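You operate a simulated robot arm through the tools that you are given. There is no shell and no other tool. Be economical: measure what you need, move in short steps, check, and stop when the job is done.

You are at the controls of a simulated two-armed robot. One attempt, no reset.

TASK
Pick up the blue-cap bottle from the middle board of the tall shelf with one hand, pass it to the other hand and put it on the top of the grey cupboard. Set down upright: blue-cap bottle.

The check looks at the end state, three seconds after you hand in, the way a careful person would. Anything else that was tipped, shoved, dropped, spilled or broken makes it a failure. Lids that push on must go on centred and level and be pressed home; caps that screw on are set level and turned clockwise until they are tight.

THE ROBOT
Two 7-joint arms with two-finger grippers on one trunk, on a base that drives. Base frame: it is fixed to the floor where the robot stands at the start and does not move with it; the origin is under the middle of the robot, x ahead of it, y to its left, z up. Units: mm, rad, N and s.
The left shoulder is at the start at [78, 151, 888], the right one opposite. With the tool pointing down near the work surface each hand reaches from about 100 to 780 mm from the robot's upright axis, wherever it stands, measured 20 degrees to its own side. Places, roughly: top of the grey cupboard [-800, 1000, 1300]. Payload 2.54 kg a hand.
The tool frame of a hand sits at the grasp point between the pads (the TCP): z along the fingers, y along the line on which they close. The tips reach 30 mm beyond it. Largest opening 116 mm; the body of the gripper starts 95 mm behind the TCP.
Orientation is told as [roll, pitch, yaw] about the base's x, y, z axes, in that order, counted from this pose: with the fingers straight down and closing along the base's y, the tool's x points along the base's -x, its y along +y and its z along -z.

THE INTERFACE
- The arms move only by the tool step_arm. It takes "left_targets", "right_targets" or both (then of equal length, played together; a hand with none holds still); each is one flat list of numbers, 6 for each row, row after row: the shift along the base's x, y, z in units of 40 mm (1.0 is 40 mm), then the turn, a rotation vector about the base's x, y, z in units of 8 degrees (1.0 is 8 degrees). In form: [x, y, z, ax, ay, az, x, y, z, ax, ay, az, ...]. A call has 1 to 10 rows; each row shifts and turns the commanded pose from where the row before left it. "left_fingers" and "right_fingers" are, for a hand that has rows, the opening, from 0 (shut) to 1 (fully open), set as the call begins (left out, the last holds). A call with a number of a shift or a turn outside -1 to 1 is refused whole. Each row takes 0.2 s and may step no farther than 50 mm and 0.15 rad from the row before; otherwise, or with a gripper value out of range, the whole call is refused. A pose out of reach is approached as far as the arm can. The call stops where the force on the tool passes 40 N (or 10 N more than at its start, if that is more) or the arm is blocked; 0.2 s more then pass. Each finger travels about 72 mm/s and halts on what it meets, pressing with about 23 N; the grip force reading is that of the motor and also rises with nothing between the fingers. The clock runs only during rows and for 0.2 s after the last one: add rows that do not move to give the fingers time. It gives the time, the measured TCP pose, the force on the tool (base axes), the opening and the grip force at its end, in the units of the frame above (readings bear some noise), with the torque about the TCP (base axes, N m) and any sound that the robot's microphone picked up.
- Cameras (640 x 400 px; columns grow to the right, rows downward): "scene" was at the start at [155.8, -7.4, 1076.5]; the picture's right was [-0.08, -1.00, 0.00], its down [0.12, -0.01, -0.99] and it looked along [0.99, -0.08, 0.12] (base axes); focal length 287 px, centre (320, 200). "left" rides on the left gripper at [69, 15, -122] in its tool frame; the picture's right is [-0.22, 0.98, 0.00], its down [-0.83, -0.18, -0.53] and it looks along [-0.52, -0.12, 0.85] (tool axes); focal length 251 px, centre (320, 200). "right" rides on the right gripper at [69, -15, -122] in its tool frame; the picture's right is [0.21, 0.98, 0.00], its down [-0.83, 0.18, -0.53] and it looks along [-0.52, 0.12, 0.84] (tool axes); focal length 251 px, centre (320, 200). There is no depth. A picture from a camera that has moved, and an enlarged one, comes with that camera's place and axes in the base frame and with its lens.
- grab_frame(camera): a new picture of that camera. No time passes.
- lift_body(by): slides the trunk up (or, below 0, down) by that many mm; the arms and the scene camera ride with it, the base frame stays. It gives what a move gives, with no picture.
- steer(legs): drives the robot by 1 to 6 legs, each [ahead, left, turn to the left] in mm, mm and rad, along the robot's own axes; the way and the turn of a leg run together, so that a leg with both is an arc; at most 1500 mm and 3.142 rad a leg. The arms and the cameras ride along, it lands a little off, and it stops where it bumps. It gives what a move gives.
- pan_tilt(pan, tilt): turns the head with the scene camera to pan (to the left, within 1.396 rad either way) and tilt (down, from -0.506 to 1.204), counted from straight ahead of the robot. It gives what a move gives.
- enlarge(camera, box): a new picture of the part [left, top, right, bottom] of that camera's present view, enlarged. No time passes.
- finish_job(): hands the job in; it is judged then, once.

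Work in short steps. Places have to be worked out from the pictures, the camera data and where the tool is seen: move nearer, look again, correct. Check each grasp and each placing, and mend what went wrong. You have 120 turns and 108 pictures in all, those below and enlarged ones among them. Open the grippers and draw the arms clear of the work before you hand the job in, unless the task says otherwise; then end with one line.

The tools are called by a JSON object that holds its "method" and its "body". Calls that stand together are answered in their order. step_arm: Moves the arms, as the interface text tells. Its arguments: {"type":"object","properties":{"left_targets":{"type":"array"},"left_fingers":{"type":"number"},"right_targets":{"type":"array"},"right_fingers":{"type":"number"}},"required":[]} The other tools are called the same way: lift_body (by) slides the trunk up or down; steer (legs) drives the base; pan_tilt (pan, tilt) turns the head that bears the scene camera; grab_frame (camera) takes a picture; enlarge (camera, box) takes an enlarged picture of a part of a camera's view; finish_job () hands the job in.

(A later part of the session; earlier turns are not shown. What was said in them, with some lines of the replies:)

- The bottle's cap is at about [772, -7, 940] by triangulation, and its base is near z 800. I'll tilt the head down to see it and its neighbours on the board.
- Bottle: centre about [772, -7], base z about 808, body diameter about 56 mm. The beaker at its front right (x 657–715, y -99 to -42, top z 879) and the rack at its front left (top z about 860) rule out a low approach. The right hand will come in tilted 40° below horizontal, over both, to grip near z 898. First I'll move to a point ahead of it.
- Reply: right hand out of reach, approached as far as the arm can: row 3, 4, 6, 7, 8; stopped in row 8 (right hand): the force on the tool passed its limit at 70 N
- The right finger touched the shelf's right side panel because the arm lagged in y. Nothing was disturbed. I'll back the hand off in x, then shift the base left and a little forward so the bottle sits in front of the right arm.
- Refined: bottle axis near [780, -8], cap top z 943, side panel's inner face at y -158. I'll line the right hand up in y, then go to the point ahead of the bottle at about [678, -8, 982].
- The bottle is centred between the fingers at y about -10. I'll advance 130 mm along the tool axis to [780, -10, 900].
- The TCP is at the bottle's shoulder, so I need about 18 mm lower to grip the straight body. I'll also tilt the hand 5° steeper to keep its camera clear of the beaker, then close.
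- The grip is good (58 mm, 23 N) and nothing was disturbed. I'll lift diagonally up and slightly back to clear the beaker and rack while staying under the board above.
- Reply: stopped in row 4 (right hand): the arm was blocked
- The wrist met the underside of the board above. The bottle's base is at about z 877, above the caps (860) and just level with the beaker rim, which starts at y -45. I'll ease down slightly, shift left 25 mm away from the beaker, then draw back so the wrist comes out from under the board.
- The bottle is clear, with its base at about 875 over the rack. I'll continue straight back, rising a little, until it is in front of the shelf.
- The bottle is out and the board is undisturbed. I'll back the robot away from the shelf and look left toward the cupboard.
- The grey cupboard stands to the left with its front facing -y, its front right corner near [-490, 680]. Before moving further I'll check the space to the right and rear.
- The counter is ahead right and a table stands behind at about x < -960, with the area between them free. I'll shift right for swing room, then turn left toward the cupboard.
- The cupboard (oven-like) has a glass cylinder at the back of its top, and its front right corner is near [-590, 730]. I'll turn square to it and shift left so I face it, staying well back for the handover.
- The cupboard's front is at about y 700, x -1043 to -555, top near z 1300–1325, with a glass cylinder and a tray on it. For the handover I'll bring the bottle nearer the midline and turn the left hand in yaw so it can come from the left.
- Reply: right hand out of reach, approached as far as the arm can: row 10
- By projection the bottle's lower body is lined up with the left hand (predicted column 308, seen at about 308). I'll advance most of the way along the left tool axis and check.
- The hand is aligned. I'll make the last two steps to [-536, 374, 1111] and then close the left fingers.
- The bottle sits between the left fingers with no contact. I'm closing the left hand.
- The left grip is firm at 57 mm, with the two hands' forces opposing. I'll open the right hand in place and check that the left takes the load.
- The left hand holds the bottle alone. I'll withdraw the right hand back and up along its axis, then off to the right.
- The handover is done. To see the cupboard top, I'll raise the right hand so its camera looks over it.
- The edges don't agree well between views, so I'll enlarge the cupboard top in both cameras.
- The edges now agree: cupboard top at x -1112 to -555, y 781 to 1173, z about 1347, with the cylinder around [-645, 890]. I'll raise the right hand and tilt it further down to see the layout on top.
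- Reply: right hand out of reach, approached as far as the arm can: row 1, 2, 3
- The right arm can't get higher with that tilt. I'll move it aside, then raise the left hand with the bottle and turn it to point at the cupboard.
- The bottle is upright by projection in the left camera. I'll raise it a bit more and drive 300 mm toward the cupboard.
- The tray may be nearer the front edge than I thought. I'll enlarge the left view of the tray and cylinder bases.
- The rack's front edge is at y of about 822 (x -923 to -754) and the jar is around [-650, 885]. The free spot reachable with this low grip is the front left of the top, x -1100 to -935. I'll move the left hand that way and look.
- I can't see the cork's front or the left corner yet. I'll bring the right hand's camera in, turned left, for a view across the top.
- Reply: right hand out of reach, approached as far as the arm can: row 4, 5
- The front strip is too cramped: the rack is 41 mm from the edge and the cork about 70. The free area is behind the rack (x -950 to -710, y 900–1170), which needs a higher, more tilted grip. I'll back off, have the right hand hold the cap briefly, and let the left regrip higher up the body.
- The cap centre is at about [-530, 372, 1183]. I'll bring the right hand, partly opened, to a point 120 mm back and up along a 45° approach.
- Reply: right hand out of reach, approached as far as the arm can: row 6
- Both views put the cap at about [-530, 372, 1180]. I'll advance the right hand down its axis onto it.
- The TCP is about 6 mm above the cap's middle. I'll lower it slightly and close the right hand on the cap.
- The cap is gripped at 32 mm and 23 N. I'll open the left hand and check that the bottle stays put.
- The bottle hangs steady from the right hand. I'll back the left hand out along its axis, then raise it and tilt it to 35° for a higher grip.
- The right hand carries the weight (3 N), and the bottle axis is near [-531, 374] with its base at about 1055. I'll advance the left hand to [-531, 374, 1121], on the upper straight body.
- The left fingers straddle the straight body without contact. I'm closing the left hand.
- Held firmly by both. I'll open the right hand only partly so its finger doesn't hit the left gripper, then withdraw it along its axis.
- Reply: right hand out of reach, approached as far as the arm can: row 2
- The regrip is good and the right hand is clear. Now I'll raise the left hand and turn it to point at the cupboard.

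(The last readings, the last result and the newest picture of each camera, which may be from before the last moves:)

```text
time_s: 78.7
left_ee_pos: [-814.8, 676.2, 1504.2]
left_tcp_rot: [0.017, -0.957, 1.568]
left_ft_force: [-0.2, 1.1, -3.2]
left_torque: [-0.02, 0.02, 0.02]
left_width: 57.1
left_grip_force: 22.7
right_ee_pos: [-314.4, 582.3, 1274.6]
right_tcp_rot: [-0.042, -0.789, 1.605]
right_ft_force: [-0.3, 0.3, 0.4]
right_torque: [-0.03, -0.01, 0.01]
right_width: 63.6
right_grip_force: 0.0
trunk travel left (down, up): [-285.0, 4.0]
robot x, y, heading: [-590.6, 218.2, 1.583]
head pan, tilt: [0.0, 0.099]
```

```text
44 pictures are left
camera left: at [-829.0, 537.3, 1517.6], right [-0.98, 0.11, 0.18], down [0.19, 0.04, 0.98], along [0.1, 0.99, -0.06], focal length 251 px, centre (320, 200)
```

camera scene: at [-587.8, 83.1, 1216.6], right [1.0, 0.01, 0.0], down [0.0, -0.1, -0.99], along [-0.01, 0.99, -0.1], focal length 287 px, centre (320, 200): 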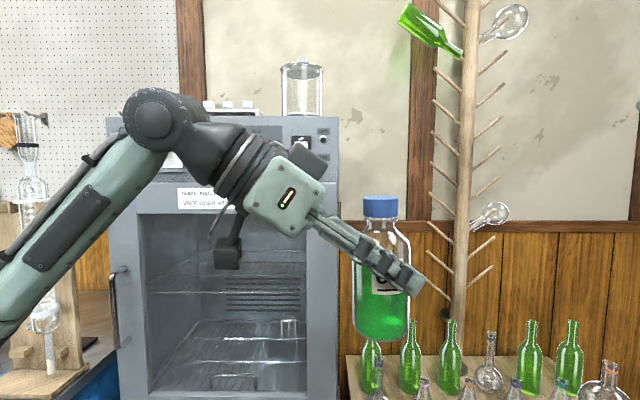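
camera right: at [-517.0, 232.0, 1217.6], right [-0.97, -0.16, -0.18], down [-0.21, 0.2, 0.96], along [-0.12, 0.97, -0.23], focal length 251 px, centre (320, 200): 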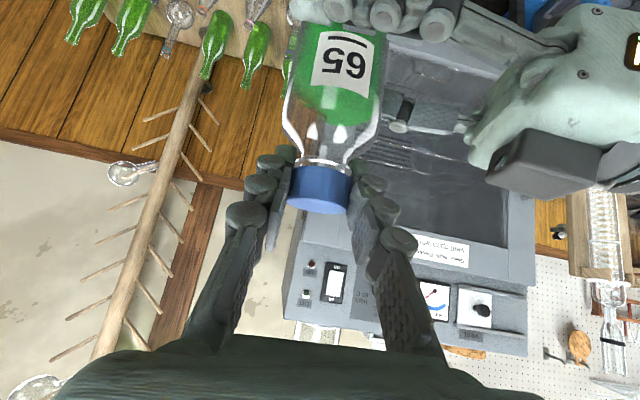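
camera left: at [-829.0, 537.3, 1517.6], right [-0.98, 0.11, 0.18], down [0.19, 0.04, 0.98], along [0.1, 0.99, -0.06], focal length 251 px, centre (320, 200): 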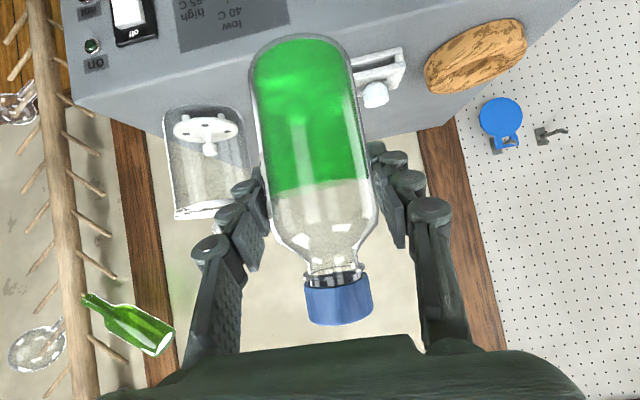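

The layout is clear now: jar around [-655, 905], rack y 825–880, cork x < -965. The target is about [-825, 1030], with free space around it. I'll check floor clearance in front of the base before moving closer.

{"method": "pan_tilt", "body": {"pan": 0.0, "tilt": 1.1}}

{"method": "grab_frame", "body": {"camera": "scene"}}

```text
time_s: 80.0
left_ee_pos: [-815.3, 677.1, 1504.3]
left_tcp_rot: [0.017, -0.956, 1.569]
left_ft_force: [-0.6, 0.8, -4.4]
left_torque: [0.03, -0.01, 0.01]
left_width: 57.5
left_grip_force: 22.8
right_ee_pos: [-314.7, 582.2, 1274.1]
right_tcp_rot: [-0.043, -0.789, 1.607]
right_ft_force: [-0.3, 0.2, 0.2]
right_torque: [0.02, 0.02, 0.01]
right_width: 64.1
right_grip_force: 0.2
trunk travel left (down, up): [-285.0, 4.0]
robot x, y, heading: [-588.3, 220.0, 1.577]
head pan, tilt: [0.0, 1.1]
```

```text
43 pictures are left
camera scene: at [-591.2, 353.1, 1131.9], right [1.0, 0.01, 0.0], down [0.01, -0.89, -0.45], along [0.0, 0.45, -0.89], focal length 287 px, centre (320, 200)
```

scene: 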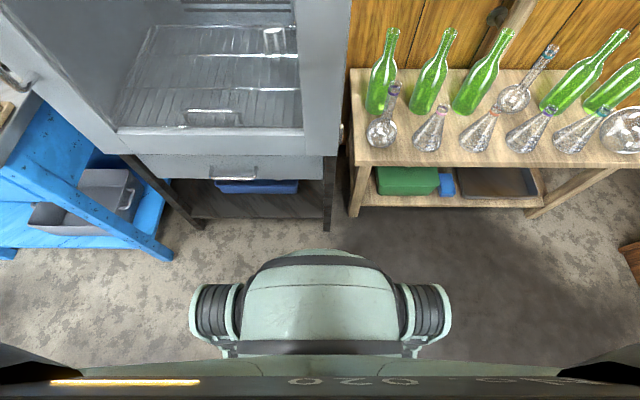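

The base's front is about 130 mm from the cupboard leg, so I can only creep about 60 mm closer. I'll aim for [-825, 945], just behind the rack, where the hand's camera stays in front of the rack stoppers. Driving 60 mm.

{"method": "steer", "body": {"legs": [[60, 0, 0]]}}

{"method": "grab_frame", "body": {"camera": "scene"}}

```text
time_s: 80.9
left_ee_pos: [-815.6, 739.3, 1502.6]
left_tcp_rot: [0.017, -0.953, 1.567]
left_ft_force: [-0.9, 0.3, -4.2]
left_torque: [0.02, 0.02, -0.03]
left_width: 57.3
left_grip_force: 23.0
right_ee_pos: [-315.2, 642.2, 1273.8]
right_tcp_rot: [-0.042, -0.791, 1.607]
right_ft_force: [-0.3, 0.6, -0.3]
right_torque: [-0.05, -0.02, 0.01]
right_width: 63.6
right_grip_force: 0.0
trunk travel left (down, up): [-285.0, 4.0]
robot x, y, heading: [-594.1, 278.0, 1.583]
head pan, tilt: [0.0, 1.1]
```

```text
42 pictures are left
camera scene: at [-591.7, 413.4, 1131.7], right [1.0, 0.01, 0.0], down [0.01, -0.89, -0.45], along [0.0, 0.45, -0.89], focal length 287 px, centre (320, 200)
```

scene: 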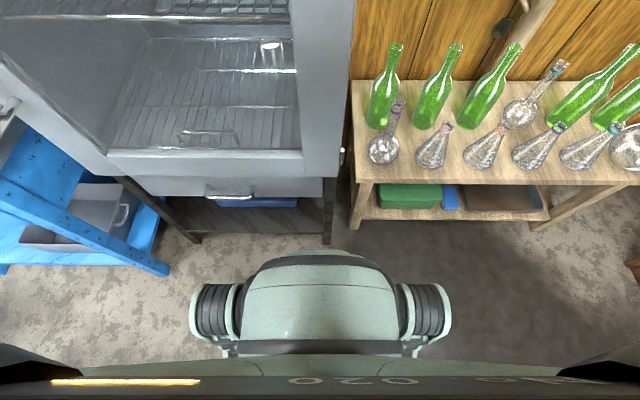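

I'm stopping here. I'll extend the left arm over the rack at the present height toward y 940.

{"method": "step_arm", "body": {"left_targets": [-0.05, 1, 0, 0, 0, 0, -0.05, 1, 0, 0, 0, 0, -0.05, 1, 0, 0, 0, 0, -0.05, 1, 0, 0, 0, 0, -0.05, 1, 0, 0, 0, 0]}}

{"method": "grab_frame", "body": {"camera": "left"}}

{"method": "pan_tilt", "body": {"pan": 0.3, "tilt": -0.4}}

{"method": "grab_frame", "body": {"camera": "scene"}}

```text
time_s: 82.1
left_ee_pos: [-827.2, 921.9, 1494.4]
left_tcp_rot: [0.02, -0.955, 1.565]
left_ft_force: [-0.4, -0.4, -3.2]
left_torque: [0.0, -0.03, -0.04]
left_width: 57.3
left_grip_force: 23.3
left hand out of reach, approached as far as the arm can: row 5
right_ee_pos: [-313.9, 642.3, 1274.1]
right_tcp_rot: [-0.044, -0.789, 1.607]
right_ft_force: [0.4, -0.1, -0.4]
right_torque: [-0.05, -0.02, -0.05]
right_width: 63.7
right_grip_force: 0.1
trunk travel left (down, up): [-285.0, 4.0]
robot x, y, heading: [-594.8, 282.2, 1.577]
head pan, tilt: [0.0, 1.1]
```

```text
41 pictures are left
camera left: at [-841.4, 781.0, 1508.8], right [-0.98, 0.11, 0.19], down [0.19, 0.04, 0.98], along [0.1, 0.99, -0.06], focal length 251 px, centre (320, 200)
```

left: 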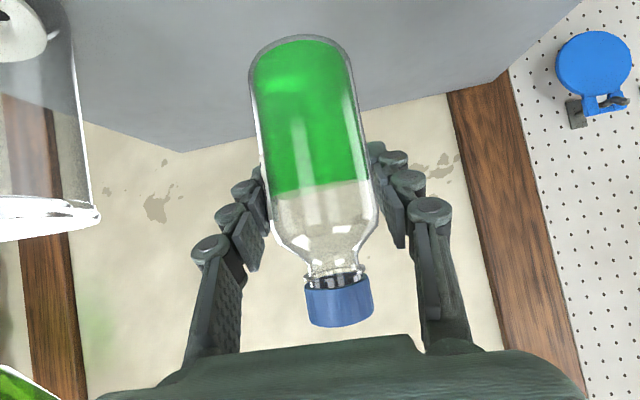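

```text
time_s: 83.7
left_ee_pos: [-826.2, 921.2, 1494.8]
left_tcp_rot: [0.018, -0.957, 1.567]
left_ft_force: [0.4, 0.6, -2.9]
left_torque: [0.03, -0.01, -0.01]
left_width: 57.2
left_grip_force: 23.2
right_ee_pos: [-314.1, 640.9, 1274.1]
right_tcp_rot: [-0.04, -0.79, 1.606]
right_ft_force: [-0.6, -0.6, 0.1]
right_torque: [0.03, 0.01, 0.01]
right_width: 63.7
right_grip_force: 0.1
trunk travel left (down, up): [-285.0, 4.0]
robot x, y, heading: [-592.1, 281.7, 1.578]
head pan, tilt: [0.3, -0.4]
```

```text
40 pictures are left
camera scene: at [-613.4, 419.3, 1258.6], right [0.95, 0.3, 0.0], down [-0.12, 0.37, -0.92], along [-0.28, 0.88, 0.39], focal length 287 px, centre (320, 200)
```

scene: 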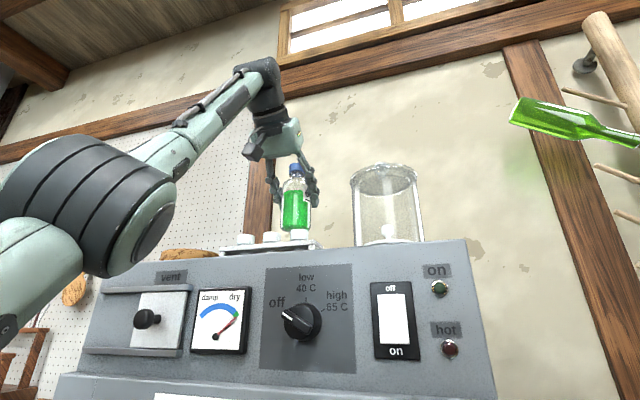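

The stoppers triangulate to y 843, z 1398, so the rack's rear is near y 865 and the area behind is clear. I'll descend while nudging forward to y 945.

{"method": "step_arm", "body": {"left_targets": [0, 0.3, -0.6, 0, 0, 0, 0, 0.3, -0.6, 0, 0, 0, 0, 0, -0.4, 0, 0, 0]}}

{"method": "enlarge", "body": {"camera": "scene", "box": [140, 120, 440, 290]}}

{"method": "grab_frame", "body": {"camera": "left"}}

```text
time_s: 84.5
left_ee_pos: [-828.0, 946.0, 1430.0]
left_tcp_rot: [0.015, -0.955, 1.57]
left_ft_force: [0.4, 1.0, -3.6]
left_torque: [-0.02, -0.02, -0.01]
left_width: 57.5
left_grip_force: 22.7
right_ee_pos: [-313.9, 642.2, 1274.1]
right_tcp_rot: [-0.043, -0.788, 1.605]
right_ft_force: [0.9, -0.2, 0.4]
right_torque: [0.01, -0.01, -0.01]
right_width: 63.8
right_grip_force: 0.0
trunk travel left (down, up): [-285.0, 4.0]
robot x, y, heading: [-593.2, 282.2, 1.582]
head pan, tilt: [0.3, -0.4]
```

```text
2.13 times, centred on (290, 205) of scene
camera zoom: at [-613.9, 419.8, 1258.6], right [0.95, 0.3, 0.0], down [-0.12, 0.37, -0.92], along [-0.28, 0.88, 0.39], focal length 612 px, centre (384, 189)
```

zoom: 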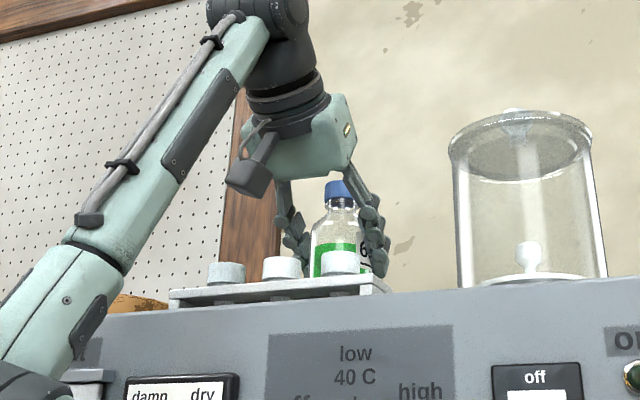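

```text
38 pictures are left
camera left: at [-842.0, 805.8, 1445.0], right [-0.98, 0.11, 0.18], down [0.19, 0.04, 0.98], along [0.1, 0.99, -0.06], focal length 251 px, centre (320, 200)
```

left: 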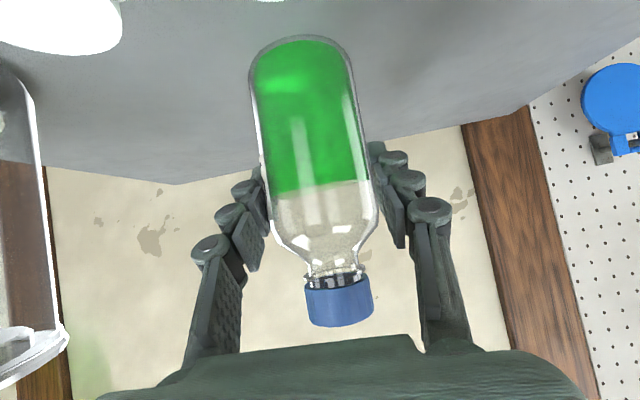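

The base is about 18 mm above the surface. I'll lower in small steps and watch the force.

{"method": "step_arm", "body": {"left_targets": [0, 0, -0.1, 0, 0, 0, 0, 0, -0.1, 0, 0, 0, 0, 0, -0.1, 0, 0, 0]}}

{"method": "step_arm", "body": {"left_targets": [0, 0, -0.05, 0, 0, 0, 0, 0, -0.05, 0, 0, 0]}}

```text
time_s: 85.3
left_ee_pos: [-827.5, 944.8, 1419.7]
left_tcp_rot: [0.017, -0.957, 1.566]
left_ft_force: [0.3, 0.4, -0.6]
left_torque: [-0.04, -0.03, 0.01]
left_width: 57.2
left_grip_force: 23.0
right_ee_pos: [-312.9, 641.1, 1275.6]
right_tcp_rot: [-0.041, -0.788, 1.606]
right_ft_force: [0.6, 0.0, 0.3]
right_torque: [0.01, 0.03, -0.01]
right_width: 63.9
right_grip_force: 0.0
trunk travel left (down, up): [-285.0, 4.0]
robot x, y, heading: [-592.9, 282.7, 1.578]
head pan, tilt: [0.3, -0.4]
```

```text
time_s: 85.9
left_ee_pos: [-826.6, 945.1, 1417.7]
left_tcp_rot: [0.017, -0.963, 1.566]
left_ft_force: [-1.6, 3.5, 12.0]
left_torque: [-0.05, 0.0, -0.04]
left_width: 57.2
left_grip_force: 23.3
right_ee_pos: [-313.3, 639.6, 1274.1]
right_tcp_rot: [-0.042, -0.791, 1.605]
right_ft_force: [0.2, -0.2, 0.0]
right_torque: [-0.01, -0.02, 0.01]
right_width: 64.0
right_grip_force: 0.0
trunk travel left (down, up): [-285.0, 4.0]
robot x, y, heading: [-591.7, 281.5, 1.58]
head pan, tilt: [0.3, -0.4]
```

Contact is made (12 N up). I'll relieve it slightly and check the view before releasing.

{"method": "step_arm", "body": {"left_targets": [0, 0, 0.03, 0, 0, 0]}}

{"method": "grab_frame", "body": {"camera": "left"}}

{"method": "enlarge", "body": {"camera": "scene", "box": [200, 130, 440, 270]}}

```text
time_s: 86.3
left_ee_pos: [-827.7, 943.9, 1416.1]
left_tcp_rot: [0.017, -0.955, 1.566]
left_ft_force: [-0.6, 2.8, 8.5]
left_torque: [-0.25, -0.11, 0.03]
left_width: 57.4
left_grip_force: 23.1
right_ee_pos: [-314.9, 641.0, 1275.4]
right_tcp_rot: [-0.041, -0.79, 1.605]
right_ft_force: [0.4, 0.5, 0.1]
right_torque: [0.0, 0.03, 0.0]
right_width: 63.8
right_grip_force: 0.0
trunk travel left (down, up): [-285.0, 4.0]
robot x, y, heading: [-593.4, 282.9, 1.579]
head pan, tilt: [0.3, -0.4]
```

```text
37 pictures are left
camera left: at [-840.7, 804.2, 1431.6], right [-0.98, 0.11, 0.19], down [0.19, 0.04, 0.98], along [0.1, 0.99, -0.06], focal length 251 px, centre (320, 200)
```

left: 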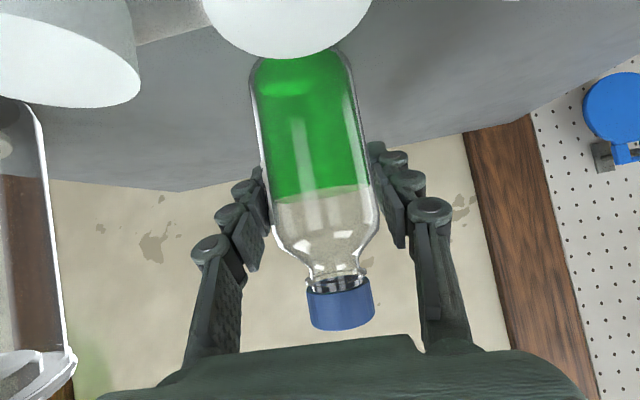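

```text
2.67 times, centred on (320, 200) of scene
camera zoom: at [-613.0, 418.0, 1258.8], right [0.95, 0.3, 0.0], down [-0.12, 0.37, -0.92], along [-0.28, 0.88, 0.39], focal length 765 px, centre (320, 200)
```

zoom: 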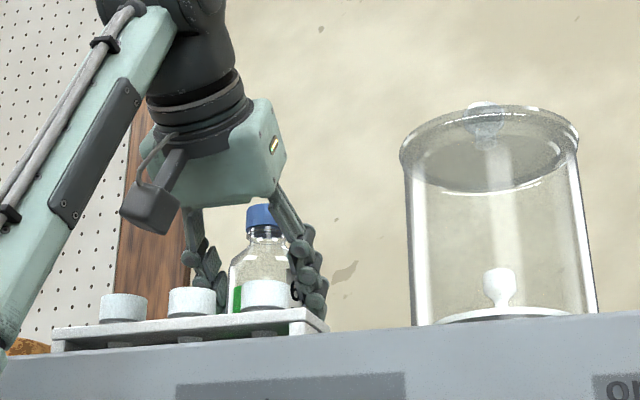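

The bottle stands on the surface and the hand's camera is clear of the stoppers (about 35 mm above). I'm opening the left fingers.

{"method": "step_arm", "body": {"left_targets": [0, 0, 0, 0, 0, 0, 0, 0, 0, 0, 0, 0, 0, 0, 0, 0, 0, 0, 0, 0, 0, 0, 0, 0], "left_fingers": 0.85}}

{"method": "grab_frame", "body": {"camera": "left"}}

{"method": "enlarge", "body": {"camera": "scene", "box": [200, 130, 440, 270]}}

```text
time_s: 87.3
left_ee_pos: [-826.8, 945.9, 1416.9]
left_tcp_rot: [0.017, -0.955, 1.566]
left_ft_force: [0.4, 0.1, -0.7]
left_torque: [0.02, 0.0, -0.02]
left_width: 98.5
left_grip_force: 0.0
right_ee_pos: [-314.8, 640.7, 1274.6]
right_tcp_rot: [-0.041, -0.79, 1.606]
right_ft_force: [-0.4, 0.4, -0.2]
right_torque: [-0.01, -0.03, -0.02]
right_width: 63.7
right_grip_force: 0.1
trunk travel left (down, up): [-285.0, 4.0]
robot x, y, heading: [-594.5, 284.4, 1.58]
head pan, tilt: [0.3, -0.4]
```

```text
35 pictures are left
camera left: at [-840.9, 805.4, 1431.1], right [-0.98, 0.11, 0.18], down [0.19, 0.04, 0.98], along [0.1, 0.99, -0.06], focal length 251 px, centre (320, 200)
```

left: 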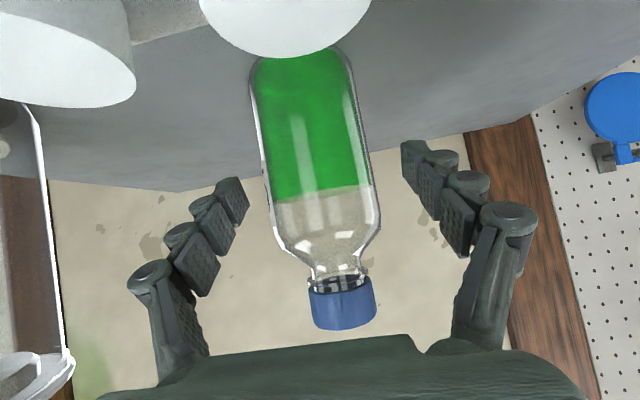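

```text
2.67 times, centred on (320, 200) of scene
camera zoom: at [-613.3, 418.9, 1258.7], right [0.95, 0.3, 0.0], down [-0.12, 0.37, -0.92], along [-0.28, 0.88, 0.39], focal length 765 px, centre (320, 200)
```

zoom: 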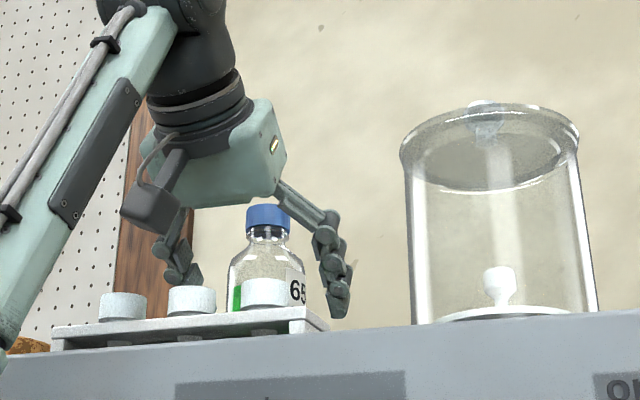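

The bottle stands upright and free. I'll withdraw back and up along the hand's axis.

{"method": "step_arm", "body": {"left_targets": [0, -0.75, 0.6, 0, 0, 0, 0, -0.75, 0.6, 0, 0, 0, 0, -0.75, 0.6, 0, 0, 0, 0, -0.75, 0.6, 0, 0, 0, 0, -1, 0.2, 0, 0, 0, 0, -1, 0, 0, 0, 0, 0, -1, 0, 0, 0, 0]}}

{"method": "grab_frame", "body": {"camera": "left"}}

{"method": "enlarge", "body": {"camera": "scene", "box": [140, 120, 440, 290]}}

```text
time_s: 88.9
left_ee_pos: [-827.2, 701.9, 1520.5]
left_tcp_rot: [0.015, -0.956, 1.569]
left_ft_force: [-0.6, -0.5, 0.7]
left_torque: [-0.01, 0.03, -0.01]
left_width: 98.8
left_grip_force: 0.6
right_ee_pos: [-314.3, 639.5, 1275.7]
right_tcp_rot: [-0.042, -0.791, 1.606]
right_ft_force: [0.5, -1.1, 0.4]
right_torque: [0.03, -0.01, 0.03]
right_width: 64.1
right_grip_force: 0.0
trunk travel left (down, up): [-285.0, 4.0]
robot x, y, heading: [-590.5, 278.8, 1.58]
head pan, tilt: [0.3, -0.4]
```

```text
33 pictures are left
camera left: at [-840.6, 562.7, 1535.7], right [-0.98, 0.11, 0.18], down [0.19, 0.04, 0.98], along [0.1, 0.99, -0.06], focal length 251 px, centre (320, 200)
```

left: 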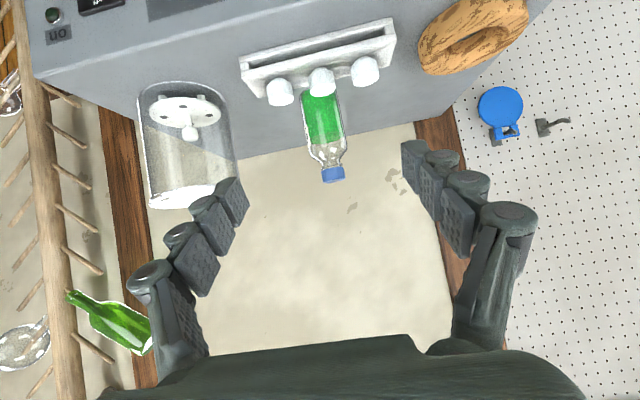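

```text
2.13 times, centred on (290, 205) of scene
camera zoom: at [-613.4, 417.7, 1258.9], right [0.95, 0.3, 0.0], down [-0.12, 0.37, -0.92], along [-0.28, 0.88, 0.39], focal length 612 px, centre (384, 189)
```

zoom: 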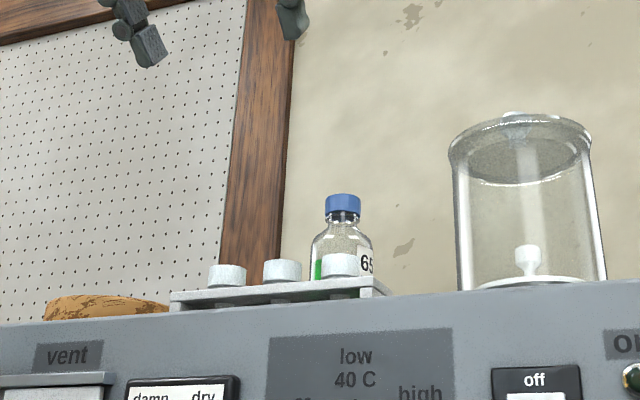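

The bottle stands upright behind the rack, and the rack, jar and cork are undisturbed. I'll back the robot away to clear the work and open both grippers.

{"method": "steer", "body": {"legs": [[-250, 0, 0]]}}

{"method": "step_arm", "body": {"left_targets": [0, 0, 0, 0, 0, 0, 0, 0, 0, 0, 0, 0], "right_targets": [0, 0, 0, 0, 0, 0, 0, 0, 0, 0, 0, 0], "left_fingers": 1, "right_fingers": 1}}

{"method": "grab_frame", "body": {"camera": "left"}}

```text
time_s: 90.7
left_ee_pos: [-821.7, 456.3, 1519.7]
left_tcp_rot: [0.017, -0.957, 1.56]
left_ft_force: [0.0, 0.1, 0.6]
left_torque: [0.02, 0.01, 0.02]
left_width: 98.9
left_grip_force: 0.0
right_ee_pos: [-311.2, 390.3, 1275.7]
right_tcp_rot: [-0.041, -0.79, 1.599]
right_ft_force: [0.1, 0.3, 0.3]
right_torque: [0.05, 0.04, 0.01]
right_width: 63.6
right_grip_force: 0.0
trunk travel left (down, up): [-285.0, 4.0]
robot x, y, heading: [-586.9, 32.5, 1.572]
head pan, tilt: [0.3, -0.4]
```

```text
time_s: 91.3
left_ee_pos: [-821.8, 459.2, 1519.4]
left_tcp_rot: [0.018, -0.957, 1.562]
left_ft_force: [0.3, -0.4, 0.3]
left_torque: [0.01, -0.01, -0.02]
left_width: 116.2
left_grip_force: 0.0
right_ee_pos: [-309.4, 390.9, 1274.0]
right_tcp_rot: [-0.042, -0.789, 1.599]
right_ft_force: [-0.2, -0.9, 0.1]
right_torque: [-0.02, 0.0, 0.03]
right_width: 115.9
right_grip_force: 0.0
trunk travel left (down, up): [-285.0, 4.0]
robot x, y, heading: [-589.5, 33.1, 1.567]
head pan, tilt: [0.3, -0.4]
```

```text
31 pictures are left
camera left: at [-837.1, 318.4, 1535.4], right [-0.98, 0.12, 0.19], down [0.19, 0.04, 0.98], along [0.11, 0.99, -0.06], focal length 251 px, centre (320, 200)
```

left: 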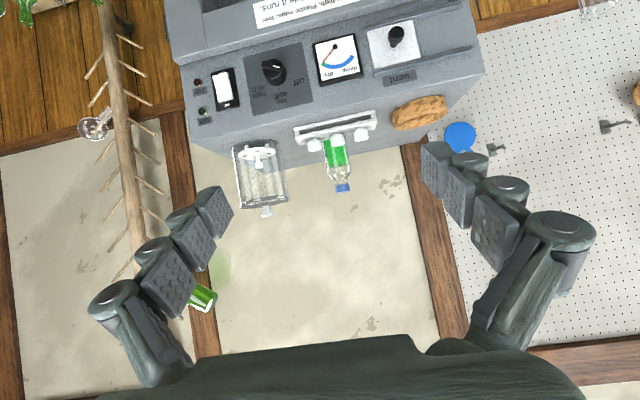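

The last picture shows the bottle upright on the cupboard top, with both grippers open and clear of the work. I'm handing in the job.

{"method": "finish_job", "body": {}}

```text
The job is handed in.
```

The blue-cap bottle is standing upright on top of the grey cupboard, behind the small white rack: the right hand picked it up and the left hand set it down. On the way the right hand briefly held the cap again so the left could regrip higher, and nothing else was seen to move.
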